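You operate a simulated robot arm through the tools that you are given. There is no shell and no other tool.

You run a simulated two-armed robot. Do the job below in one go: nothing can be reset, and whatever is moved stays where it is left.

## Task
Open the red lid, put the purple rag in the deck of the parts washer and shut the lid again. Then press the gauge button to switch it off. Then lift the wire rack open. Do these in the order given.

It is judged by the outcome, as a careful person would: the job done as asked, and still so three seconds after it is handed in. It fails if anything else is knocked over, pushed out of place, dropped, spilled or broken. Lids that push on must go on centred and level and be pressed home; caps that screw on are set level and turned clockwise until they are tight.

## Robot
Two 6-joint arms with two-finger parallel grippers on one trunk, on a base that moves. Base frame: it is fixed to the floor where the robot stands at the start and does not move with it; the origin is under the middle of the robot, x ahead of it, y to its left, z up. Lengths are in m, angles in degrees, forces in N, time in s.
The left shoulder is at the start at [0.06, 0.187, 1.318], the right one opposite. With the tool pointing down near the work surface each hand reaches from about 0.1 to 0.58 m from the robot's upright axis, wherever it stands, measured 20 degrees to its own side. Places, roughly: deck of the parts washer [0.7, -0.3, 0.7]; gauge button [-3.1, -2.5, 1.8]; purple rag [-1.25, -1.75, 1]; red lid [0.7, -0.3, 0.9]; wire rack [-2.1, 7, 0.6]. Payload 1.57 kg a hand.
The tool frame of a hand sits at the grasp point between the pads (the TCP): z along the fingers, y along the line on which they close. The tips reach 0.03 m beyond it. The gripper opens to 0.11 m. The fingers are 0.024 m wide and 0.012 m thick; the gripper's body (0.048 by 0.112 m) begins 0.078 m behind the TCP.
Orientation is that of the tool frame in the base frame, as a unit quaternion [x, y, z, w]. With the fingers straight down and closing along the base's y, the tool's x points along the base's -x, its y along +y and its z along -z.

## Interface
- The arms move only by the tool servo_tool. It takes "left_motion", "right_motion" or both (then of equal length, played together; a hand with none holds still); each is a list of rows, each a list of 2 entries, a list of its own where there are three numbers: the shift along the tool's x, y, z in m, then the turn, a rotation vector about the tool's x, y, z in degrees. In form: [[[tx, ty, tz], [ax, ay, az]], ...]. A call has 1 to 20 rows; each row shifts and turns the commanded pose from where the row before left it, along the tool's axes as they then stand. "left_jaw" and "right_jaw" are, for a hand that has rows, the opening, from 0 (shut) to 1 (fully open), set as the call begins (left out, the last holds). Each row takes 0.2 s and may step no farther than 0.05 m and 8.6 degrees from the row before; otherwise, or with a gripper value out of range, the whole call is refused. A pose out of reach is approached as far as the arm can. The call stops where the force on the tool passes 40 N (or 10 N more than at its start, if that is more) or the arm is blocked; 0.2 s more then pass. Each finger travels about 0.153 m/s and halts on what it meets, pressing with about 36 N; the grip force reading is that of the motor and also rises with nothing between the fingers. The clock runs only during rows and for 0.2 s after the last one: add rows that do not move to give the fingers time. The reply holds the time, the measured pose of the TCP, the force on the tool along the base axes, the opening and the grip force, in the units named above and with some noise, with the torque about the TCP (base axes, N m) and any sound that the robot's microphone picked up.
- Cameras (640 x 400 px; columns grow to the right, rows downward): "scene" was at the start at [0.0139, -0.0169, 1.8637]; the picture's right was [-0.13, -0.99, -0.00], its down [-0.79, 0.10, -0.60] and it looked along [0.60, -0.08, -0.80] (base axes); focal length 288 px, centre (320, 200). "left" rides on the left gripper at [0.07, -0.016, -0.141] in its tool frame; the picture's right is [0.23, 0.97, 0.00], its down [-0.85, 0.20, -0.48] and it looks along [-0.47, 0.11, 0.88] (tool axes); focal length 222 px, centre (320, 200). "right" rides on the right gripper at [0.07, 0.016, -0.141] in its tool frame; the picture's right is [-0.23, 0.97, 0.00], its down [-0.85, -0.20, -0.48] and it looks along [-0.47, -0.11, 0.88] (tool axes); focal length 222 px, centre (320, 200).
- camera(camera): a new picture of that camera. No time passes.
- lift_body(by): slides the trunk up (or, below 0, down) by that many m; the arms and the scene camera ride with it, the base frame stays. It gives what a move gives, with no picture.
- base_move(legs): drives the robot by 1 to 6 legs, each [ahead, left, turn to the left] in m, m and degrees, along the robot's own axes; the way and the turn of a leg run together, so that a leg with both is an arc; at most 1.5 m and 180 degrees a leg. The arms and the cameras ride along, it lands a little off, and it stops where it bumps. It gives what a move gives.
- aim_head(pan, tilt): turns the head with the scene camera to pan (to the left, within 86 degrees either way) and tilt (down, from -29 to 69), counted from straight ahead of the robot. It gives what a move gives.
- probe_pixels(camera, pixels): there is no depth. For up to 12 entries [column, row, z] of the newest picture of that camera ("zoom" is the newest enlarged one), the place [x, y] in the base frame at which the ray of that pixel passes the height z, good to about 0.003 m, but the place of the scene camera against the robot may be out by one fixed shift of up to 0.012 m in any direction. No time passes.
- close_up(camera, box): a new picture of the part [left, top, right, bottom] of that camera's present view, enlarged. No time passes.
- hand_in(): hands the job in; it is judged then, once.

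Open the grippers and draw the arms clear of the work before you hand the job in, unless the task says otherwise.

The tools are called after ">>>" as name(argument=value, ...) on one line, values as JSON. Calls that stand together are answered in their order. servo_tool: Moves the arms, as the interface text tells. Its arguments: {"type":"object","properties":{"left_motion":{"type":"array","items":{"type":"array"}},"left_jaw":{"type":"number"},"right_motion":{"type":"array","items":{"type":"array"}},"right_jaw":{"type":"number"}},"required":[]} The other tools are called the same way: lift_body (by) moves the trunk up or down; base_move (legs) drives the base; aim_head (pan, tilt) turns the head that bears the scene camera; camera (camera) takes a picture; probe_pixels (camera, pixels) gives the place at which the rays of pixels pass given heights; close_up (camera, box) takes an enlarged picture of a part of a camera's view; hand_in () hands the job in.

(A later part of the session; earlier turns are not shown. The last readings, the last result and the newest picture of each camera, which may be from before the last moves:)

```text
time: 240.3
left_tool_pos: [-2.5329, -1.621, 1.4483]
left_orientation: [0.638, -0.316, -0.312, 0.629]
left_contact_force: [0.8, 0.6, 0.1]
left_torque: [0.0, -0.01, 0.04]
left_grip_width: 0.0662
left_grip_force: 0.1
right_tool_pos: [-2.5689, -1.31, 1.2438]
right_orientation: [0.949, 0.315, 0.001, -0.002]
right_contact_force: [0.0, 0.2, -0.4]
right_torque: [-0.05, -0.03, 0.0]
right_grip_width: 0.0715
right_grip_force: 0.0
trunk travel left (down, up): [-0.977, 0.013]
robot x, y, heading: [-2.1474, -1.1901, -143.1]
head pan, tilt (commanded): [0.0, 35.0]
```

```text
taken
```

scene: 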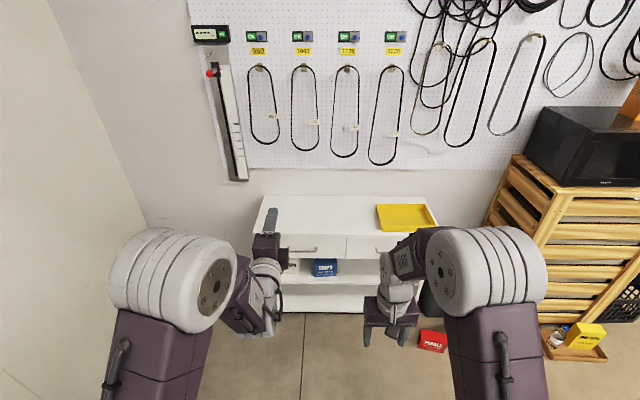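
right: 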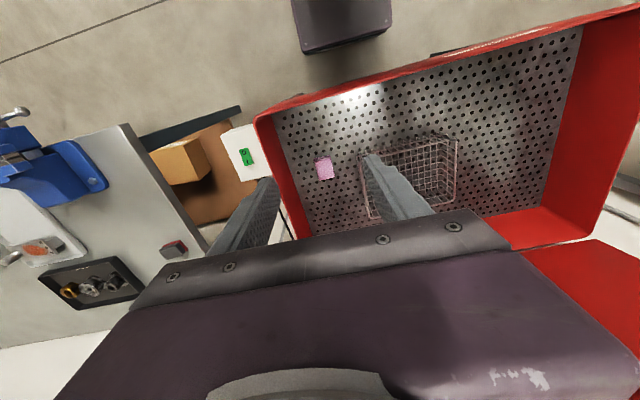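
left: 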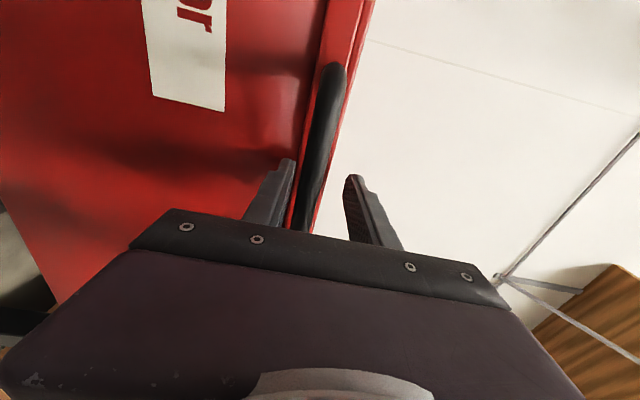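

I probe the cabinet's front base, its top edges, the floor boxes and the gauge location.

>>> probe_pixels(camera="scene", pixels=[[300, 312, 0.0], [365, 312, 0.0], [256, 233, 0.85], [430, 237, 0.85], [265, 196, 0.85], [420, 196, 0.85], [432, 350, 0.0], [418, 330, 0.0], [221, 35, 1.8], [221, 35, 1.75], [211, 35, 1.8], [240, 180, 1.1]])

>>> close_up(camera="scene", box=[370, 290, 470, 380])

```text
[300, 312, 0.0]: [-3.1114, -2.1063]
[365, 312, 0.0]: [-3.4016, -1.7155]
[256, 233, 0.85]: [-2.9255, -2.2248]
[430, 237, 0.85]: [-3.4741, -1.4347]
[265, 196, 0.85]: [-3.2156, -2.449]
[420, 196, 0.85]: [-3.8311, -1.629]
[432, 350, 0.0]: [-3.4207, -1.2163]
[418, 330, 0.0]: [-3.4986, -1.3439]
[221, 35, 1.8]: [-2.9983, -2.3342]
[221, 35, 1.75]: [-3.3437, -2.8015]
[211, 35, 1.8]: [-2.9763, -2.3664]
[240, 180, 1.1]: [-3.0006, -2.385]
```

```text
4.44 times, centred on (420, 335) of scene
```

zoom: 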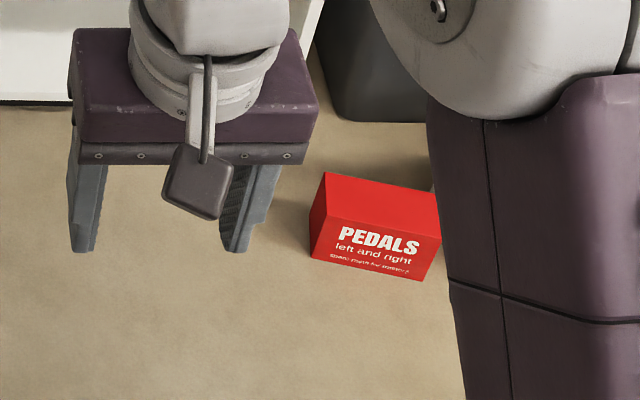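

The cabinet front is at u≈-3.75, so standing at u≈-3.38 is fine; the gauge button is near v≈-0.313, z≈1.78. I move to u≈-3.15, v≈-0.19 first, facing the end wall.

>>> base_move(legs=[[0, 0, -2.6], [0.7, 0, 0], [0, 0.42, 0]])

>>> aim_head(pan=10, tilt=0)

>>> camera(camera="scene")

>>> camera(camera="left")

```text
time: 246.8
left_tool_pos: [-2.9044, -2.3464, 1.4486]
left_orientation: [0.63, -0.334, -0.328, 0.62]
left_contact_force: [-0.5, 0.2, 0.5]
left_torque: [-0.03, -0.01, 0.06]
left_grip_width: 0.066
left_grip_force: 0.0
right_tool_pos: [-2.9245, -2.0355, 1.2436]
right_orientation: [0.957, 0.289, 0.002, -0.002]
right_contact_force: [-0.6, 0.8, -0.4]
right_torque: [-0.02, -0.02, -0.02]
right_grip_width: 0.0716
right_grip_force: 0.1
trunk travel left (down, up): [-0.977, 0.013]
robot x, y, heading: [-2.4966, -1.9394, -146.1]
head pan, tilt (commanded): [0.0, 35.0]
```

```text
time: 247.8
left_tool_pos: [-2.905, -2.349, 1.4495]
left_orientation: [0.63, -0.333, -0.329, 0.62]
left_contact_force: [0.3, -0.2, 0.0]
left_torque: [0.01, 0.03, 0.0]
left_grip_width: 0.0659
left_grip_force: 0.0
right_tool_pos: [-2.923, -2.0376, 1.2433]
right_orientation: [0.957, 0.289, 0.001, -0.004]
right_contact_force: [0.2, -0.5, -0.3]
right_torque: [-0.02, 0.0, -0.03]
right_grip_width: 0.0716
right_grip_force: 0.1
trunk travel left (down, up): [-0.977, 0.013]
robot x, y, heading: [-2.4981, -1.9397, -146.2]
head pan, tilt (commanded): [10.0, 0.0]
```

```text
taken
```

scene: 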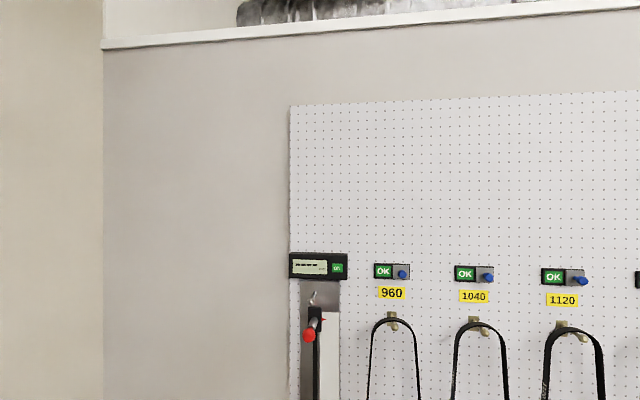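

```text
taken
```

left: 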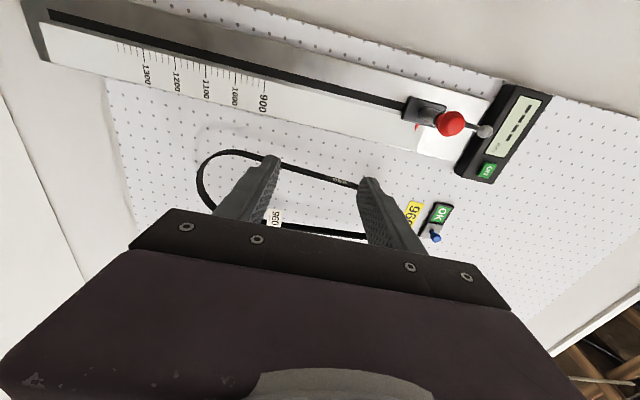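

Both cameras see the ON button: scene (338,267), left (487,170). I triangulate.

>>> probe_pixels(camera="scene", pixels=[[338, 267, 1.7], [338, 267, 1.72], [338, 267, 1.74], [338, 267, 1.76], [338, 267, 1.78]])

>>> probe_pixels(camera="left", pixels=[[487, 170, 1.7], [487, 170, 1.72], [487, 170, 1.74], [487, 170, 1.76], [487, 170, 1.78]])

>>> close_up(camera="left", box=[440, 70, 560, 200])

>>> close_up(camera="scene", box=[270, 230, 430, 350])

```text
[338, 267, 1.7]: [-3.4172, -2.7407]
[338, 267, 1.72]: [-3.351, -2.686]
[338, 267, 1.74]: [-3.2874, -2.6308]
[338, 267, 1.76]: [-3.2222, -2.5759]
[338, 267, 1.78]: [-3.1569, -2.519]
```

```text
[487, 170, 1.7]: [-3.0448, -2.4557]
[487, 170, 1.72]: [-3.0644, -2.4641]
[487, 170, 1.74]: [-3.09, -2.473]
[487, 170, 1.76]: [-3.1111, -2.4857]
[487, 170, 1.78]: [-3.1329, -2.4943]
```

```text
3.08 times, centred on (500, 135) of left
```

zoom: 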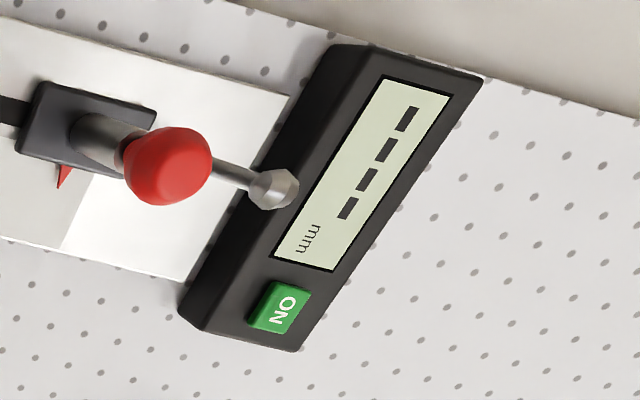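

```text
3.33 times, centred on (350, 290) of scene
```

zoom: 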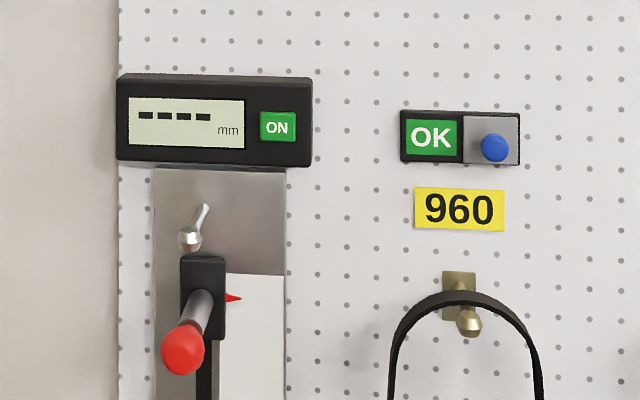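

The button's face is at about u −4.00, v −0.298, z 1.786. I shut the left jaw to form a poker and raise the hand to button height while drawing it back slightly.

>>> servo_tool(left_motion=[[[0, 0.04, -0.007], [0, 0, 0]], [[0, 0.04, -0.007], [0, 0, 0]], [[0, 0.04, -0.007], [0, 0, 0]], [[0, 0.04, -0.007], [0, 0, 0]], [[0, 0.04, -0.007], [0, 0, 0]], [[0, 0.04, -0.007], [0, 0, 0]], [[0, 0.04, -0.007], [0, 0, 0]], [[0, 0.04, -0.007], [0, 0, 0]]], left_jaw=0)

>>> camera(camera="scene")

>>> camera(camera="left")

```text
time: 249.6
left_tool_pos: [-2.8623, -2.3188, 1.7714]
left_orientation: [0.628, -0.333, -0.33, 0.621]
left_contact_force: [0.2, 0.0, 0.0]
left_torque: [0.01, -0.02, 0.01]
left_grip_width: 0.0
left_grip_force: 21.4
right_tool_pos: [-2.9229, -2.0384, 1.2446]
right_orientation: [0.958, 0.288, 0.0, -0.002]
right_contact_force: [0.2, 0.6, 0.6]
right_torque: [0.01, 0.03, -0.02]
right_grip_width: 0.0714
right_grip_force: 0.1
trunk travel left (down, up): [-0.977, 0.013]
robot x, y, heading: [-2.4982, -1.9367, -146.3]
head pan, tilt (commanded): [10.0, 0.0]
```

```text
taken
```

scene: 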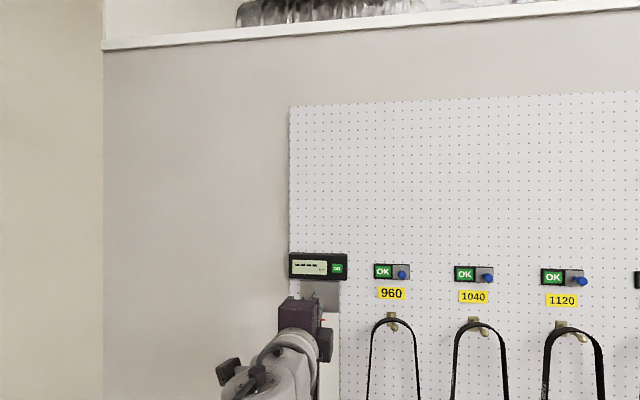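

```text
taken
```

left: 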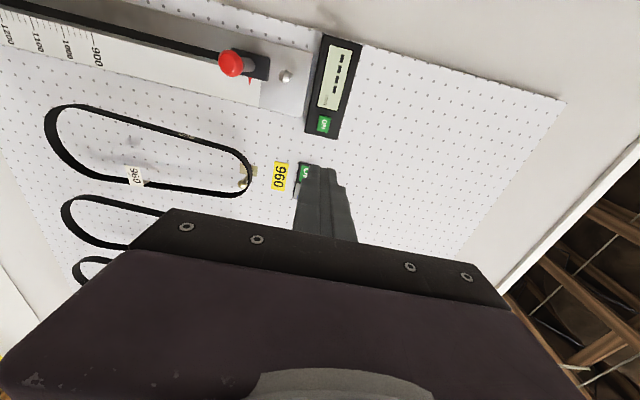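

The hand reached z 1.771 without trouble; the button shows at (323,124) in the left camera. I probe again for a second fix.

>>> probe_pixels(camera="left", pixels=[[323, 124, 1.775], [323, 124, 1.78], [323, 124, 1.785], [323, 124, 1.79], [323, 124, 1.795]])

>>> close_up(camera="left", box=[260, 60, 400, 240])

>>> probe_pixels(camera="scene", pixels=[[338, 267, 1.775], [338, 267, 1.78], [338, 267, 1.785], [338, 267, 1.79]])

```text
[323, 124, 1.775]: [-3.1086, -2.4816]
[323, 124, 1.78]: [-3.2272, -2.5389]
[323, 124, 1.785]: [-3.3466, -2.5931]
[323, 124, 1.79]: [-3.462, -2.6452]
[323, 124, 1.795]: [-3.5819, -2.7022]
```

```text
2.22 times, centred on (330, 150) of left
```

zoom: 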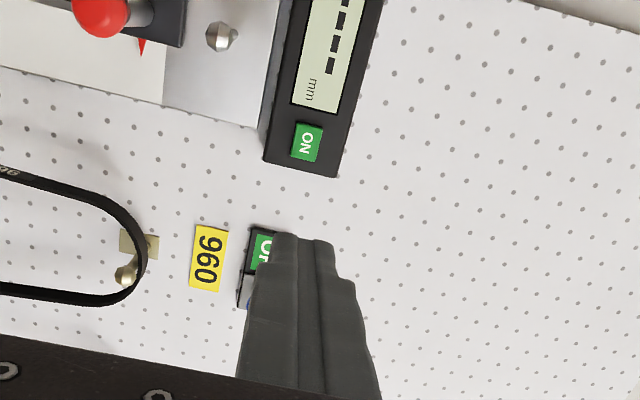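

```text
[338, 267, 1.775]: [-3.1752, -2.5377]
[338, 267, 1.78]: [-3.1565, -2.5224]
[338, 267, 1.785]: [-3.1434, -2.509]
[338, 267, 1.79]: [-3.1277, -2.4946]
```

Estimates agree on the button at v≈-0.296, z≈1.78. I drive forward 0.23 m and adjust height, then re-check alignment near the wall.

>>> base_move(legs=[[0.23, 0, 0.3]])

>>> servo_tool(left_motion=[[[-0.005, 0.009, 0], [0, 0, 0]], [[0, 0, 0], [0, 0, 0]]])

>>> camera(camera="left")

>>> camera(camera="scene")

```text
time: 251.4
left_tool_pos: [-3.0519, -2.45, 1.7723]
left_orientation: [0.629, -0.331, -0.328, 0.622]
left_contact_force: [0.6, 0.0, -0.3]
left_torque: [0.0, -0.01, 0.02]
left_grip_width: 0.0001
left_grip_force: 21.1
right_tool_pos: [-3.115, -2.1693, 1.2453]
right_orientation: [0.957, 0.292, -0.001, -0.001]
right_contact_force: [0.7, 0.2, 0.2]
right_torque: [-0.02, 0.01, 0.02]
right_grip_width: 0.0714
right_grip_force: 0.0
trunk travel left (down, up): [-0.977, 0.013]
robot x, y, heading: [-2.698, -2.075, -146.0]
head pan, tilt (commanded): [10.0, 0.0]
```

```text
time: 252.0
left_tool_pos: [-3.057, -2.4477, 1.7796]
left_orientation: [0.629, -0.332, -0.327, 0.622]
left_contact_force: [0.1, -0.4, 1.2]
left_torque: [0.01, 0.0, 0.01]
left_grip_width: 0.0001
left_grip_force: 21.1
right_tool_pos: [-3.1169, -2.1691, 1.2454]
right_orientation: [0.956, 0.292, 0.0, -0.002]
right_contact_force: [0.7, 0.6, 0.6]
right_torque: [-0.02, -0.01, -0.02]
right_grip_width: 0.0716
right_grip_force: 0.1
trunk travel left (down, up): [-0.977, 0.013]
robot x, y, heading: [-2.6943, -2.0733, -146.1]
head pan, tilt (commanded): [10.0, 0.0]
```

```text
taken
```

left: 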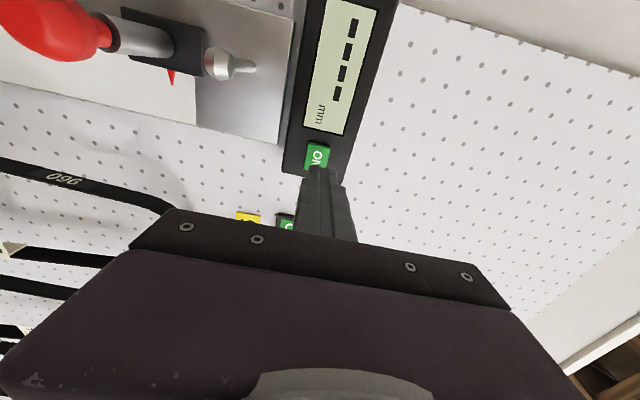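

```text
taken
```

scene: 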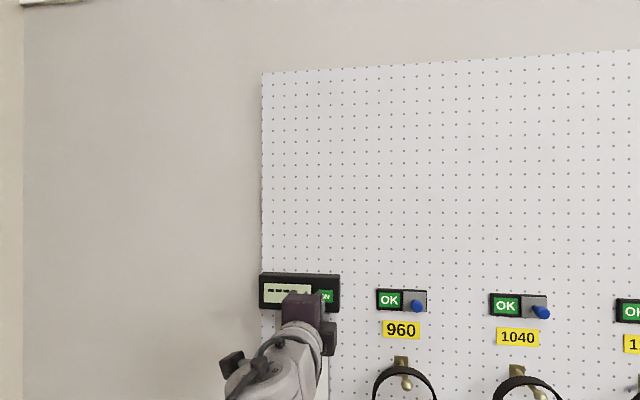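

The tool axis projects to about (319,153) at the button plane, and the button is at (317,156) — aligned within 2 mm. I advance 0.055 m, then press in small steps.

>>> servo_tool(left_motion=[[[0, 0, 0.03], [0, 0, 0]], [[0, 0, 0.025], [0, 0, 0]]])

>>> camera(camera="left")

>>> close_up(camera="scene", box=[240, 250, 360, 340])

```text
time: 252.6
left_tool_pos: [-3.0991, -2.4773, 1.7799]
left_orientation: [0.629, -0.331, -0.329, 0.622]
left_contact_force: [0.5, 1.2, -0.7]
left_torque: [0.03, 0.0, 0.01]
left_grip_width: 0.0002
left_grip_force: 21.4
right_tool_pos: [-3.116, -2.1681, 1.2449]
right_orientation: [0.956, 0.292, 0.0, -0.002]
right_contact_force: [1.6, -0.3, 0.6]
right_torque: [-0.01, 0.01, -0.01]
right_grip_width: 0.0714
right_grip_force: 0.0
trunk travel left (down, up): [-0.977, 0.013]
robot x, y, heading: [-2.691, -2.0682, -145.9]
head pan, tilt (commanded): [10.0, 0.0]
heard: click
```

```text
taken
```

left: 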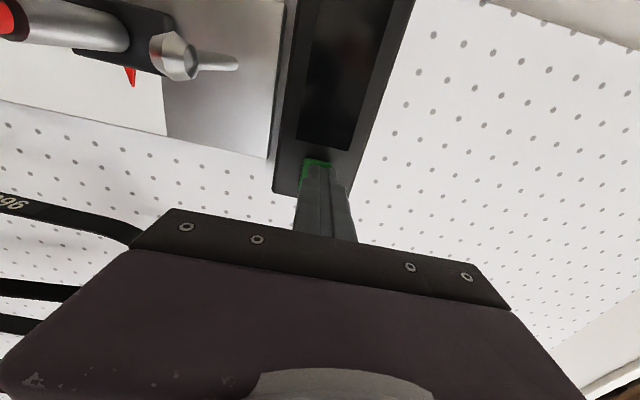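

```text
4.44 times, centred on (300, 295) of scene
```

zoom: 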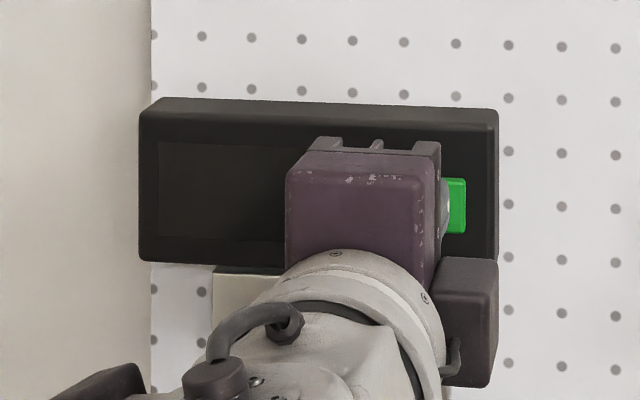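

A click was heard and the display went dark: the gauge is off. I retreat straight back and confirm.

>>> servo_tool(left_motion=[[[0, 0, -0.03], [0, 0, 0]], [[0, 0, -0.03], [0, 0, 0]]])

>>> base_move(legs=[[-0.25, 0, 0]])

>>> close_up(camera="scene", box=[230, 220, 430, 350])

>>> camera(camera="left")

```text
time: 253.2
left_tool_pos: [-3.052, -2.4419, 1.7816]
left_orientation: [0.629, -0.332, -0.329, 0.622]
left_contact_force: [0.1, 0.5, 0.8]
left_torque: [0.04, 0.02, 0.01]
left_grip_width: 0.0
left_grip_force: 21.8
right_tool_pos: [-3.1168, -2.1692, 1.2457]
right_orientation: [0.957, 0.291, -0.001, -0.002]
right_contact_force: [0.4, -0.1, 0.3]
right_torque: [-0.04, 0.03, -0.01]
right_grip_width: 0.0714
right_grip_force: 0.1
trunk travel left (down, up): [-0.977, 0.013]
robot x, y, heading: [-2.6963, -2.0729, -146.2]
head pan, tilt (commanded): [10.0, 0.0]
```

```text
time: 255.0
left_tool_pos: [-2.8605, -2.3128, 1.7759]
left_orientation: [0.633, -0.332, -0.325, 0.62]
left_contact_force: [0.6, -0.8, -0.8]
left_torque: [0.0, -0.01, 0.0]
left_grip_width: 0.0001
left_grip_force: 21.7
right_tool_pos: [-2.9206, -2.0386, 1.2416]
right_orientation: [0.956, 0.295, 0.003, -0.003]
right_contact_force: [0.4, -0.7, 0.0]
right_torque: [0.02, -0.01, -0.01]
right_grip_width: 0.0714
right_grip_force: 0.0
trunk travel left (down, up): [-0.977, 0.013]
robot x, y, heading: [-2.4939, -1.9346, -145.8]
head pan, tilt (commanded): [10.0, 0.0]
```

```text
3.08 times, centred on (330, 285) of scene
```

zoom: 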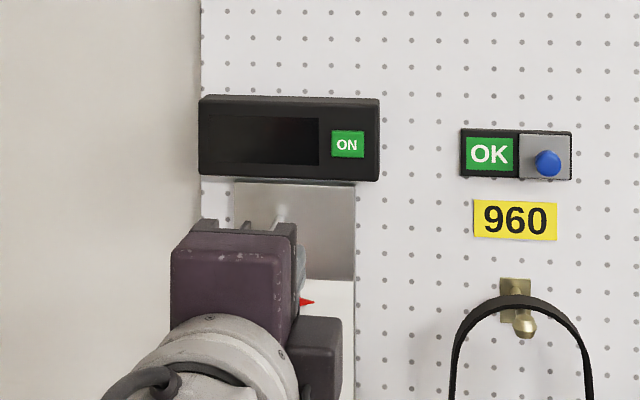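

```text
taken
```

left: 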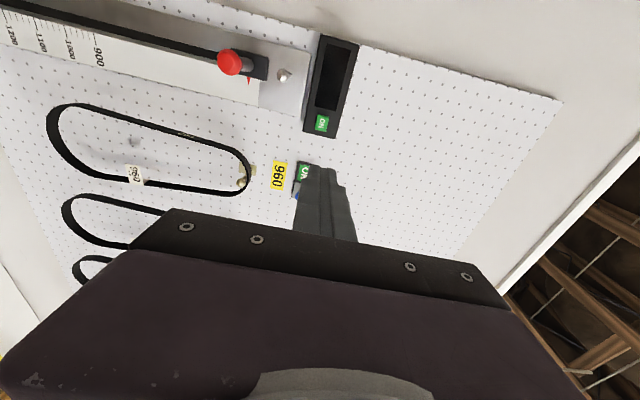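

The gauge display is dark now. Next is the wire rack near [-2.1, 7, 0.6], far across the shop. I lower the left hand, move away from the wall and turn around.

>>> servo_tool(left_motion=[[[0, -0.04, 0.004], [0, 0, 0]], [[0, -0.04, 0.004], [0, 0, 0]], [[0, -0.04, 0.004], [0, 0, 0]], [[0, -0.04, 0.004], [0, 0, 0]], [[0, -0.04, 0.004], [0, 0, 0]], [[0, -0.04, 0.004], [0, 0, 0]], [[0, -0.04, 0.004], [0, 0, 0]], [[0, -0.04, 0.004], [0, 0, 0]]])

>>> base_move(legs=[[0, -0.45, 0], [0, 0, -180]])

>>> aim_head(pan=0, tilt=15)

>>> camera(camera="scene")

```text
time: 256.8
left_tool_pos: [-2.8746, -2.3246, 1.4586]
left_orientation: [0.631, -0.332, -0.327, 0.621]
left_contact_force: [-0.1, -0.4, 0.9]
left_torque: [0.0, 0.03, 0.02]
left_grip_width: 0.0
left_grip_force: 20.9
right_tool_pos: [-2.9175, -2.0356, 1.243]
right_orientation: [0.956, 0.294, 0.002, -0.002]
right_contact_force: [0.5, 0.4, 0.2]
right_torque: [0.01, -0.03, 0.0]
right_grip_width: 0.0715
right_grip_force: 0.1
trunk travel left (down, up): [-0.977, 0.013]
robot x, y, heading: [-2.4922, -1.9336, -145.6]
head pan, tilt (commanded): [10.0, 0.0]
```

```text
time: 266.9
left_tool_pos: [-2.3513, -1.1836, 1.459]
left_orientation: [0.343, 0.625, 0.615, 0.337]
left_contact_force: [-0.6, 0.0, 0.4]
left_torque: [0.03, 0.01, 0.03]
left_grip_width: 0.0
left_grip_force: 21.0
right_tool_pos: [-2.3197, -1.4736, 1.2443]
right_orientation: [-0.275, 0.961, -0.003, -0.001]
right_contact_force: [0.2, -0.6, -0.6]
right_torque: [-0.03, 0.04, 0.0]
right_grip_width: 0.0716
right_grip_force: 0.0
trunk travel left (down, up): [-0.977, 0.013]
robot x, y, heading: [-2.7475, -1.554, 31.9]
head pan, tilt (commanded): [10.0, 0.0]
```

```text
time: 267.7
left_tool_pos: [-2.3499, -1.1837, 1.458]
left_orientation: [0.342, 0.625, 0.616, 0.337]
left_contact_force: [0.1, 0.1, -0.2]
left_torque: [-0.03, 0.01, 0.0]
left_grip_width: 0.0002
left_grip_force: 21.6
right_tool_pos: [-2.3189, -1.4728, 1.2442]
right_orientation: [-0.275, 0.961, -0.002, -0.001]
right_contact_force: [-0.7, -0.3, -1.0]
right_torque: [0.03, 0.0, -0.04]
right_grip_width: 0.0717
right_grip_force: 0.0
trunk travel left (down, up): [-0.977, 0.013]
robot x, y, heading: [-2.7499, -1.5595, 32.3]
head pan, tilt (commanded): [0.0, 15.0]
```

```text
taken
```

scene: 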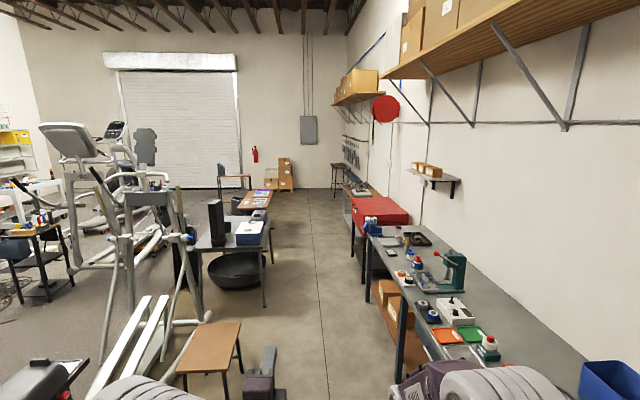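

The corridor back is clear. I drive along it past the washer in stages.

>>> base_move(legs=[[0, 0, 2.2], [1.45, 0, 0], [1.45, 0, 0]])

```text
time: 282.3
left_tool_pos: [0.1058, 0.4431, 1.4587]
left_orientation: [0.342, 0.625, 0.616, 0.336]
left_contact_force: [-0.3, -0.2, 0.2]
left_torque: [0.01, 0.04, -0.01]
left_grip_width: 0.0
left_grip_force: 21.0
right_tool_pos: [0.1391, 0.1521, 1.2441]
right_orientation: [-0.277, 0.961, -0.002, 0.0]
right_contact_force: [-0.5, 0.2, 0.3]
right_torque: [0.0, -0.01, 0.01]
right_grip_width: 0.0717
right_grip_force: 0.1
trunk travel left (down, up): [-0.977, 0.013]
robot x, y, heading: [-0.2892, 0.0662, 32.1]
head pan, tilt (commanded): [0.0, 15.0]
```

>>> base_move(legs=[[0, 0, 2.4], [1.45, 0, 0], [1.4, 0, 0]])

>>> aim_head(pan=70, tilt=15)

>>> camera(camera="scene")

>>> aim_head(pan=0, tilt=25)

>>> camera(camera="scene")

```text
time: 296.5
left_tool_pos: [2.395, 2.1157, 1.4605]
left_orientation: [0.322, 0.636, 0.626, 0.317]
left_contact_force: [0.5, 0.1, 1.1]
left_torque: [-0.02, -0.03, 0.01]
left_grip_width: 0.0
left_grip_force: 21.6
right_tool_pos: [2.4478, 1.8289, 1.2431]
right_orientation: [-0.306, 0.952, -0.002, 0.0]
right_contact_force: [0.1, -0.2, -0.1]
right_torque: [0.0, -0.03, -0.02]
right_grip_width: 0.0714
right_grip_force: 0.0
trunk travel left (down, up): [-0.977, 0.013]
robot x, y, heading: [2.0224, 1.7168, 35.8]
head pan, tilt (commanded): [0.0, 15.0]
```

```text
time: 297.9
left_tool_pos: [2.3968, 2.1171, 1.4594]
left_orientation: [0.321, 0.636, 0.626, 0.316]
left_contact_force: [-0.1, 0.1, -0.1]
left_torque: [-0.03, -0.02, -0.01]
left_grip_width: 0.0001
left_grip_force: 21.6
right_tool_pos: [2.4479, 1.8289, 1.2435]
right_orientation: [-0.307, 0.952, -0.002, -0.001]
right_contact_force: [-0.5, 0.6, 0.1]
right_torque: [0.01, 0.01, 0.02]
right_grip_width: 0.0715
right_grip_force: 0.0
trunk travel left (down, up): [-0.977, 0.013]
robot x, y, heading: [2.0265, 1.7195, 35.7]
head pan, tilt (commanded): [70.0, 15.0]
```

```text
taken
```

scene: 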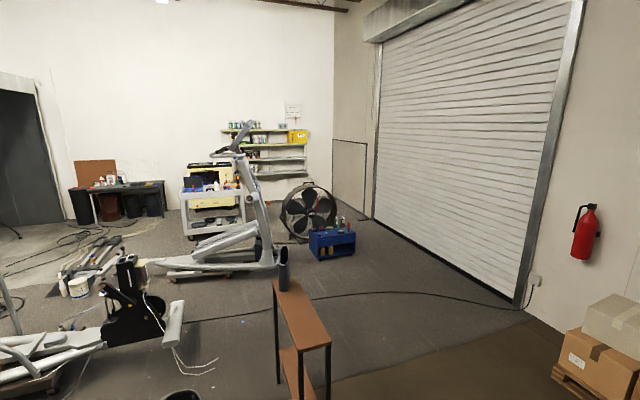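

```text
time: 299.3
left_tool_pos: [2.3974, 2.1161, 1.4585]
left_orientation: [0.321, 0.636, 0.627, 0.317]
left_contact_force: [0.8, 0.1, 0.0]
left_torque: [-0.01, -0.01, -0.01]
left_grip_width: 0.0
left_grip_force: 21.6
right_tool_pos: [2.4489, 1.8296, 1.243]
right_orientation: [-0.307, 0.952, -0.002, -0.002]
right_contact_force: [-0.2, 0.7, -0.2]
right_torque: [-0.02, -0.02, 0.01]
right_grip_width: 0.0714
right_grip_force: 0.1
trunk travel left (down, up): [-0.977, 0.013]
robot x, y, heading: [2.0264, 1.7178, 36.0]
head pan, tilt (commanded): [0.0, 25.0]
```

```text
taken
```

scene: 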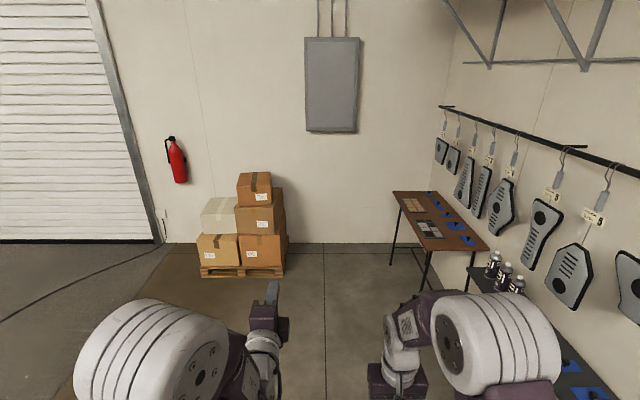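

I see the yellow unit behind a white cart at (213,190), with an exercise machine, a fan and a blue toolbox nearby. I zoom there.

>>> aim_head(pan=70, tilt=15)

>>> close_up(camera="scene", box=[150, 120, 370, 280])

>>> probe_pixels(camera="scene", pixels=[[188, 238, 0.0], [245, 230, 0.0], [215, 208, 0.0], [160, 272, 0.0], [275, 268, 0.0], [318, 260, 0.0], [355, 252, 0.0], [340, 295, 0.0], [278, 385, 0.0], [330, 350, 0.4], [372, 215, 0.0], [520, 300, 0.0]])

```text
time: 300.7
left_tool_pos: [2.3967, 2.1171, 1.4593]
left_orientation: [0.322, 0.636, 0.626, 0.317]
left_contact_force: [1.2, -0.6, -0.4]
left_torque: [-0.01, -0.02, 0.01]
left_grip_width: 0.0
left_grip_force: 21.5
right_tool_pos: [2.4475, 1.8294, 1.2435]
right_orientation: [-0.307, 0.952, -0.002, -0.001]
right_contact_force: [0.5, -0.7, -0.3]
right_torque: [0.01, 0.01, -0.02]
right_grip_width: 0.0718
right_grip_force: 0.0
trunk travel left (down, up): [-0.977, 0.013]
robot x, y, heading: [2.025, 1.7141, 36.1]
head pan, tilt (commanded): [70.0, 15.0]
```

```text
2.50 times, centred on (260, 200) of scene
```

zoom: 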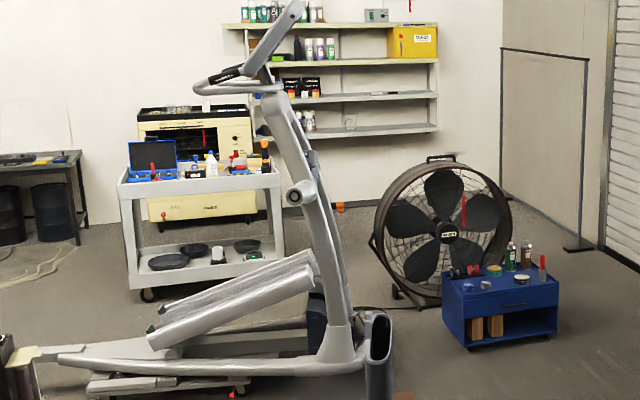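

```text
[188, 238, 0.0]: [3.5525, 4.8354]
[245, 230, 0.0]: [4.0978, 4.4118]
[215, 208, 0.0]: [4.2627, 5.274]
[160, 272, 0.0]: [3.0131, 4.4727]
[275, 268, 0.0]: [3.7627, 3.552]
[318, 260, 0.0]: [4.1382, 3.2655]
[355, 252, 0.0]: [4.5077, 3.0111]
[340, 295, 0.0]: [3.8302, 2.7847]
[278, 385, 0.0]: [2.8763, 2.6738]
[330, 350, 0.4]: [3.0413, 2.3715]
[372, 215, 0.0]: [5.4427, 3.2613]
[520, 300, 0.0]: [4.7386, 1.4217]
```

I need a fresh full picture for probing, since the last full one was at another head angle.

>>> camera(camera="scene")

>>> probe_pixels(camera="scene", pixels=[[188, 238, 0.0], [245, 230, 0.0], [215, 208, 0.0], [160, 272, 0.0], [275, 268, 0.0], [318, 260, 0.0], [355, 252, 0.0], [340, 295, 0.0], [278, 385, 0.0], [372, 215, 0.0], [520, 300, 0.0], [213, 165, 0.6]])

```text
taken
```

scene: 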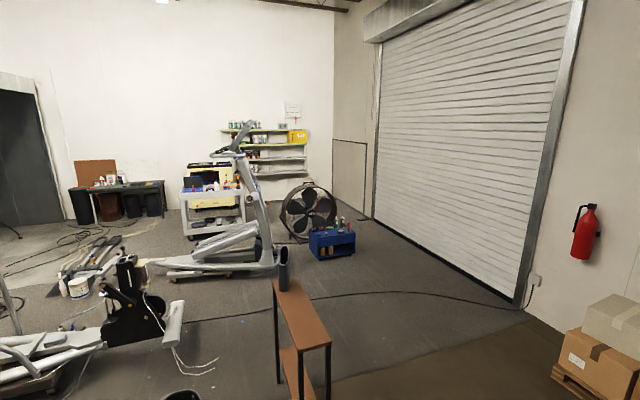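

```text
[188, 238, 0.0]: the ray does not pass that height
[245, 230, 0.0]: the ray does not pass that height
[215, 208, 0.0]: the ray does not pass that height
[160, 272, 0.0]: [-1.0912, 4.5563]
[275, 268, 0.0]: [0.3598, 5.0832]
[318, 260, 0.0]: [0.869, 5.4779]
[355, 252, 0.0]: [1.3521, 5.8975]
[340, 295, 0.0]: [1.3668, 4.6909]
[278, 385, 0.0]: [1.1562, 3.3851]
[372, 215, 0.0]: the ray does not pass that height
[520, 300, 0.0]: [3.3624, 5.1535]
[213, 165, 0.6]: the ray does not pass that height
```

The rack area lies beyond the exercise machine, near the back wall. I take the open floor on the garage-door side: drive 1.6 m ahead, turn left and look along that aisle.

>>> base_move(legs=[[0, 0, -1.5], [1.4, 0, 0], [0, 0, 90]])

>>> aim_head(pan=0, tilt=20)

>>> camera(camera="scene")

```text
time: 311.9
left_tool_pos: [2.8082, 2.9021, 1.4596]
left_orientation: [-0.21, 0.681, 0.67, -0.206]
left_contact_force: [0.3, 0.1, -0.4]
left_torque: [-0.01, -0.01, -0.02]
left_grip_width: 0.0
left_grip_force: 21.5
right_tool_pos: [3.097, 2.9413, 1.2429]
right_orientation: [0.881, -0.473, 0.002, 0.0]
right_contact_force: [-0.1, 0.0, -0.6]
right_torque: [0.0, 0.02, 0.0]
right_grip_width: 0.0713
right_grip_force: 0.1
trunk travel left (down, up): [-0.977, 0.013]
robot x, y, heading: [3.1934, 2.5201, 123.7]
head pan, tilt (commanded): [70.0, 15.0]
```

```text
time: 313.3
left_tool_pos: [2.8085, 2.9027, 1.4577]
left_orientation: [-0.209, 0.681, 0.671, -0.205]
left_contact_force: [0.2, -1.1, 0.6]
left_torque: [0.0, 0.02, -0.01]
left_grip_width: 0.0
left_grip_force: 21.4
right_tool_pos: [3.0976, 2.9414, 1.2438]
right_orientation: [0.881, -0.473, 0.002, -0.001]
right_contact_force: [0.4, 0.5, 0.2]
right_torque: [0.0, 0.0, -0.01]
right_grip_width: 0.0715
right_grip_force: 0.1
trunk travel left (down, up): [-0.977, 0.013]
robot x, y, heading: [3.1921, 2.5173, 123.5]
head pan, tilt (commanded): [0.0, 20.0]
```

```text
taken
```

scene: 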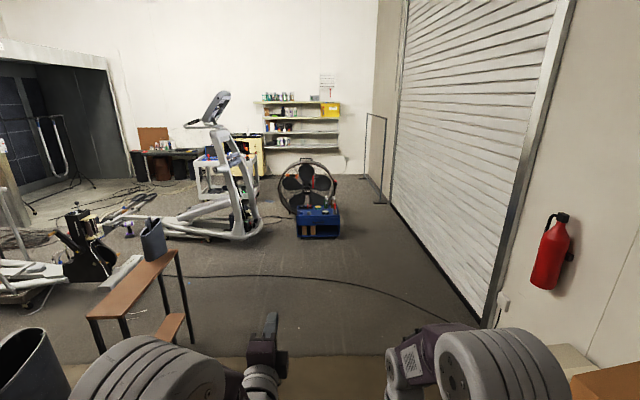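

From here an aisle right of the fan and toolbox leads to the back wall. I probe floor positions of the fan, toolbox, cart and walls.

>>> probe_pixels(camera="scene", pixels=[[300, 238, 0.0], [340, 237, 0.0], [290, 214, 0.0], [337, 205, 0.0], [262, 236, 0.0], [205, 203, 0.0], [262, 202, 0.0], [383, 203, 0.0], [350, 180, 0.0], [480, 320, 0.0], [185, 338, 0.0], [340, 280, 0.0]])

>>> close_up(camera="scene", box=[170, 80, 410, 250])

```text
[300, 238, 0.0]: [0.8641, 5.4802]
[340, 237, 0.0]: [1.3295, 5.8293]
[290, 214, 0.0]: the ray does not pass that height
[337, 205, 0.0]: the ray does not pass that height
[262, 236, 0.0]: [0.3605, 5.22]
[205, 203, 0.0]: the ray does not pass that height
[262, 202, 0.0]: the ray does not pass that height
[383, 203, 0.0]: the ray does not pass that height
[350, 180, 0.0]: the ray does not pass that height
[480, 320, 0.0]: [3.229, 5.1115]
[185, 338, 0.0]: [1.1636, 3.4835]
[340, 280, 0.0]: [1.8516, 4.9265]
```

```text
2.35 times, centred on (290, 165) of scene
```

zoom: 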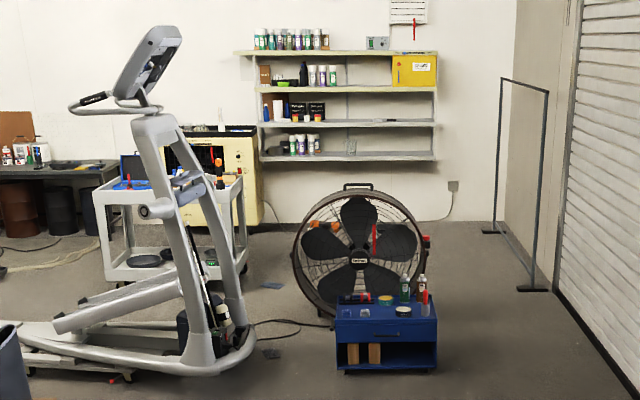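

Path planned: forward, then diagonal right to u≈4.9 to pass right of the toolbox and fan. I drive the first part and check.

>>> base_move(legs=[[1.4, 0, 0.7], [0.9, -0.85, 0]])

>>> camera(camera="scene")

```text
time: 326.1
left_tool_pos: [2.2192, 5.2824, 1.46]
left_orientation: [-0.207, 0.681, 0.672, -0.204]
left_contact_force: [-0.1, -0.6, 0.0]
left_torque: [-0.04, -0.02, -0.02]
left_grip_width: 0.0003
left_grip_force: 21.9
right_tool_pos: [2.5075, 5.3196, 1.2439]
right_orientation: [0.88, -0.475, 0.002, -0.001]
right_contact_force: [-0.1, -0.5, -0.1]
right_torque: [-0.03, 0.03, -0.02]
right_grip_width: 0.0714
right_grip_force: 0.0
trunk travel left (down, up): [-0.977, 0.013]
robot x, y, heading: [2.6046, 4.8962, 123.3]
head pan, tilt (commanded): [0.0, 20.0]
```

```text
taken
```

scene: 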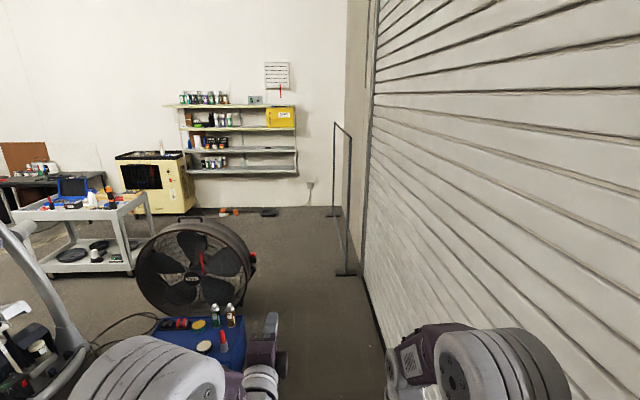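

Now the yellow unit is visible at (155,180). I probe floor points again from this nearer pose and zoom in on it.

>>> probe_pixels(camera="scene", pixels=[[192, 213, 0.0], [140, 213, 0.0], [70, 272, 0.0], [135, 275, 0.0], [165, 318, 0.0], [248, 310, 0.0], [345, 274, 0.0], [330, 215, 0.0], [300, 207, 0.0], [385, 345, 0.0], [268, 213, 0.0], [225, 213, 0.0]])

>>> close_up(camera="scene", box=[90, 120, 230, 230])

```text
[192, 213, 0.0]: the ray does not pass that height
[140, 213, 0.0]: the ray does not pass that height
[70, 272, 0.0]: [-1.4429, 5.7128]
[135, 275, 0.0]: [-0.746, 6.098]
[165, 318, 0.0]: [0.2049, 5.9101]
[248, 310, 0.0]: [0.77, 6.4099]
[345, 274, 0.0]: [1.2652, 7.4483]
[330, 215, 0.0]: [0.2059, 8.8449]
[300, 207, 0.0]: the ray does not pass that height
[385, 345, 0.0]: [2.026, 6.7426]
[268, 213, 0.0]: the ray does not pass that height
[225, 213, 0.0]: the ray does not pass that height
```

```text
3.64 times, centred on (160, 175) of scene
```

zoom: 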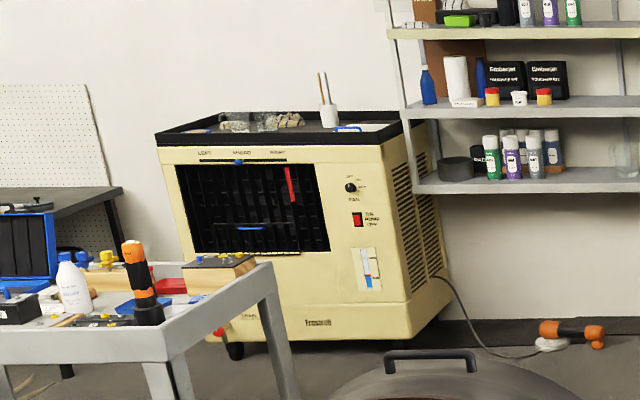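

The yellow unit is an evaporative cooler; I need a nearer look to find the wire rack. The aisle right of the fan is free, so I drive on and then turn left.

>>> base_move(legs=[[1.4, 0, 1.0], [1.4, 0.25, 0]])

>>> aim_head(pan=60, tilt=20)

>>> camera(camera="scene")

```text
time: 339.5
left_tool_pos: [0.5276, 7.464, 1.4597]
left_orientation: [-0.202, 0.683, 0.674, -0.199]
left_contact_force: [-0.6, -0.2, -0.1]
left_torque: [-0.01, -0.02, -0.04]
left_grip_width: 0.0
left_grip_force: 21.8
right_tool_pos: [0.8162, 7.4955, 1.2445]
right_orientation: [0.876, -0.483, 0.002, 0.0]
right_contact_force: [0.2, 0.2, -0.2]
right_torque: [0.01, -0.03, -0.01]
right_grip_width: 0.0714
right_grip_force: 0.0
trunk travel left (down, up): [-0.977, 0.013]
robot x, y, heading: [0.9037, 7.0695, 122.6]
head pan, tilt (commanded): [0.0, 20.0]
```

```text
time: 340.8
left_tool_pos: [0.5266, 7.4633, 1.4596]
left_orientation: [-0.201, 0.683, 0.674, -0.198]
left_contact_force: [-0.1, -0.4, 0.8]
left_torque: [0.02, -0.03, -0.02]
left_grip_width: 0.0
left_grip_force: 21.3
right_tool_pos: [0.8159, 7.4975, 1.2442]
right_orientation: [0.876, -0.482, 0.003, -0.001]
right_contact_force: [-1.1, 0.2, 1.0]
right_torque: [0.01, -0.03, -0.03]
right_grip_width: 0.0714
right_grip_force: 0.0
trunk travel left (down, up): [-0.977, 0.013]
robot x, y, heading: [0.9038, 7.0705, 122.7]
head pan, tilt (commanded): [60.0, 20.0]
```

```text
taken
```

scene: 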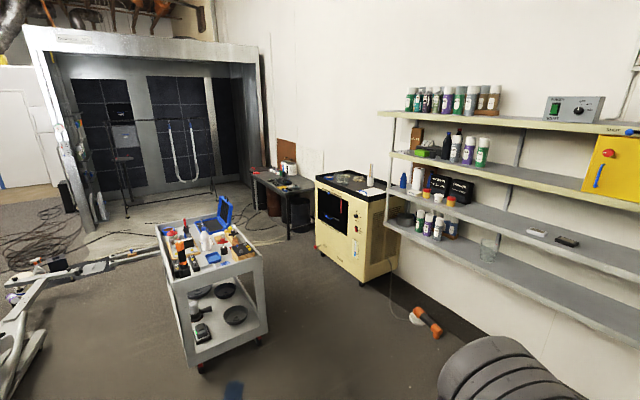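

Good view now: the cart stands well in front of the cooler, which is at (355,225). I zoom in on the cooler and probe positions.

>>> close_up(camera="scene", box=[230, 140, 430, 300])

>>> probe_pixels(camera="scene", pixels=[[362, 286, 0.0], [318, 252, 0.0], [397, 268, 0.0], [200, 370, 0.0], [258, 345, 0.0], [430, 335, 0.0], [233, 390, 0.0], [340, 210, 0.6], [290, 238, 0.0], [255, 262, 0.4], [316, 180, 0.9], [363, 196, 0.9]])

```text
2.50 times, centred on (330, 220) of scene
```

zoom: 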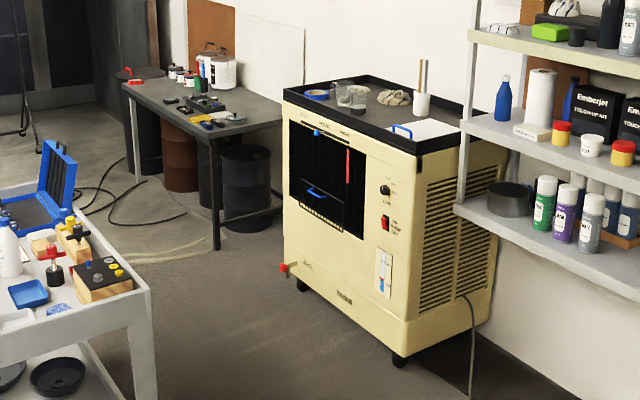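

```text
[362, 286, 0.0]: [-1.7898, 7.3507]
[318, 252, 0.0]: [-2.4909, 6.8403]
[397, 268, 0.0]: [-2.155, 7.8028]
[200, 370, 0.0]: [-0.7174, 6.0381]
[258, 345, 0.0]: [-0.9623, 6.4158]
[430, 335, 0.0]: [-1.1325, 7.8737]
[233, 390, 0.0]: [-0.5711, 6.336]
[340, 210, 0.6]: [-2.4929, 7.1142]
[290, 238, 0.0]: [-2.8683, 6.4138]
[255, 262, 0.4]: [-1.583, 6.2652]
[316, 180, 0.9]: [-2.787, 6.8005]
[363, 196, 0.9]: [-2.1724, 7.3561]
```

The cooler's front runs at v≈7.07 from u 1.79 to 2.66 — matching the wire rack's place; 1.2 m is free between it and the cart. I drive around to stand in front of it.

>>> base_move(legs=[[0.35, 0.4, 0], [0.65, 0, 1.6], [0, 0, 90]])

>>> aim_head(pan=-15, tilt=25)

>>> camera(camera="scene")

```text
time: 351.0
left_tool_pos: [-0.3471, 7.293, 1.4583]
left_orientation: [0.636, -0.321, -0.316, 0.627]
left_contact_force: [-0.2, 0.0, -0.2]
left_torque: [-0.01, -0.02, 0.01]
left_grip_width: 0.0
left_grip_force: 21.3
right_tool_pos: [-0.3978, 7.5786, 1.2421]
right_orientation: [0.952, 0.308, 0.001, -0.002]
right_contact_force: [0.0, -0.3, 0.0]
right_torque: [-0.03, 0.0, 0.0]
right_grip_width: 0.0716
right_grip_force: 0.1
trunk travel left (down, up): [-0.977, 0.013]
robot x, y, heading: [0.0229, 7.6919, -144.0]
head pan, tilt (commanded): [60.0, 20.0]
```

```text
time: 352.5
left_tool_pos: [-0.3476, 7.2929, 1.459]
left_orientation: [0.636, -0.321, -0.316, 0.626]
left_contact_force: [-0.1, -0.1, -0.7]
left_torque: [-0.04, 0.02, 0.0]
left_grip_width: 0.0
left_grip_force: 21.1
right_tool_pos: [-0.3984, 7.579, 1.2434]
right_orientation: [0.952, 0.307, 0.001, -0.003]
right_contact_force: [0.6, 0.0, 1.0]
right_torque: [-0.01, -0.01, 0.03]
right_grip_width: 0.0717
right_grip_force: 0.2
trunk travel left (down, up): [-0.977, 0.013]
robot x, y, heading: [0.0256, 7.6883, -143.9]
head pan, tilt (commanded): [-15.0, 25.0]
```

```text
taken
```

scene: 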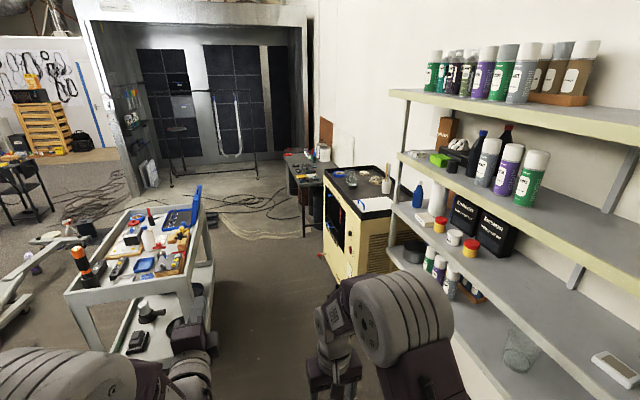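

I check the clearance to the shelf on my right by probing its front edges, and the cart's nearest corner on the left.

>>> probe_pixels(camera="scene", pixels=[[488, 382, 0.8], [488, 382, 0.6], [590, 400, 1.0], [640, 262, 1.3], [395, 207, 1.0], [188, 282, 0.8], [100, 352, 0.8], [212, 225, 0.8], [200, 330, 0.2]])

```text
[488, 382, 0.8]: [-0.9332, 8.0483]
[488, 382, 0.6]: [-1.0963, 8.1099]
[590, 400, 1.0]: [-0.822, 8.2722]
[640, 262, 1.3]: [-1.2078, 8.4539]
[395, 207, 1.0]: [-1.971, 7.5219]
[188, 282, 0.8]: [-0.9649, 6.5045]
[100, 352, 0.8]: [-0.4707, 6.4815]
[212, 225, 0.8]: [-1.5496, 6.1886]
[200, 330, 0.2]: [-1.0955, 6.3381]
```

Shelf front is at v≈7.17 and the cart's back edge at v≈5.98, so driving along v≈6.5 is safe. I proceed to u≈2.3 and turn right to face the cooler.

>>> base_move(legs=[[0, -0.15, -1.8], [1.0, 0, 0], [1.0, 0, 0]])

>>> aim_head(pan=-70, tilt=40)

>>> camera(camera="scene")

```text
time: 363.4
left_tool_pos: [-2.1145, 6.3116, 1.4597]
left_orientation: [0.628, -0.337, -0.332, 0.618]
left_contact_force: [0.2, 0.0, 0.3]
left_torque: [0.0, -0.02, 0.03]
left_grip_width: 0.0
left_grip_force: 21.5
right_tool_pos: [-2.154, 6.5997, 1.2445]
right_orientation: [0.959, 0.285, 0.0, -0.002]
right_contact_force: [-0.9, 0.1, -0.5]
right_torque: [-0.03, 0.04, -0.02]
right_grip_width: 0.0713
right_grip_force: 0.1
trunk travel left (down, up): [-0.977, 0.013]
robot x, y, heading: [-1.7299, 6.695, -146.7]
head pan, tilt (commanded): [-15.0, 25.0]
```

```text
time: 364.7
left_tool_pos: [-2.116, 6.3098, 1.4583]
left_orientation: [0.627, -0.337, -0.331, 0.619]
left_contact_force: [-0.4, 0.8, -0.1]
left_torque: [0.01, 0.01, -0.01]
left_grip_width: 0.0
left_grip_force: 21.3
right_tool_pos: [-2.1552, 6.5992, 1.2436]
right_orientation: [0.959, 0.285, 0.001, -0.001]
right_contact_force: [-0.4, 0.3, -0.2]
right_torque: [-0.01, -0.01, -0.02]
right_grip_width: 0.0715
right_grip_force: 0.1
trunk travel left (down, up): [-0.977, 0.013]
robot x, y, heading: [-1.7294, 6.6957, -146.8]
head pan, tilt (commanded): [-70.0, 40.0]
```

```text
taken
```

scene: 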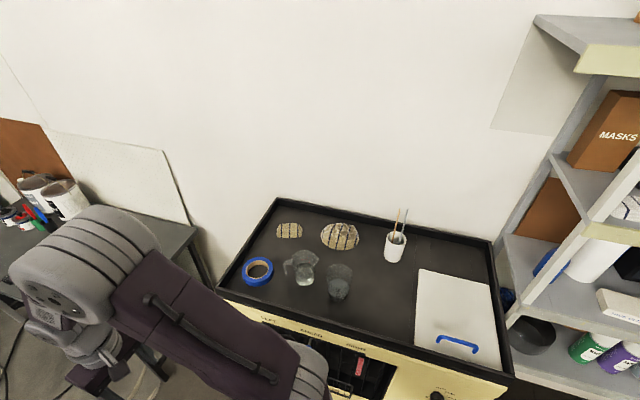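

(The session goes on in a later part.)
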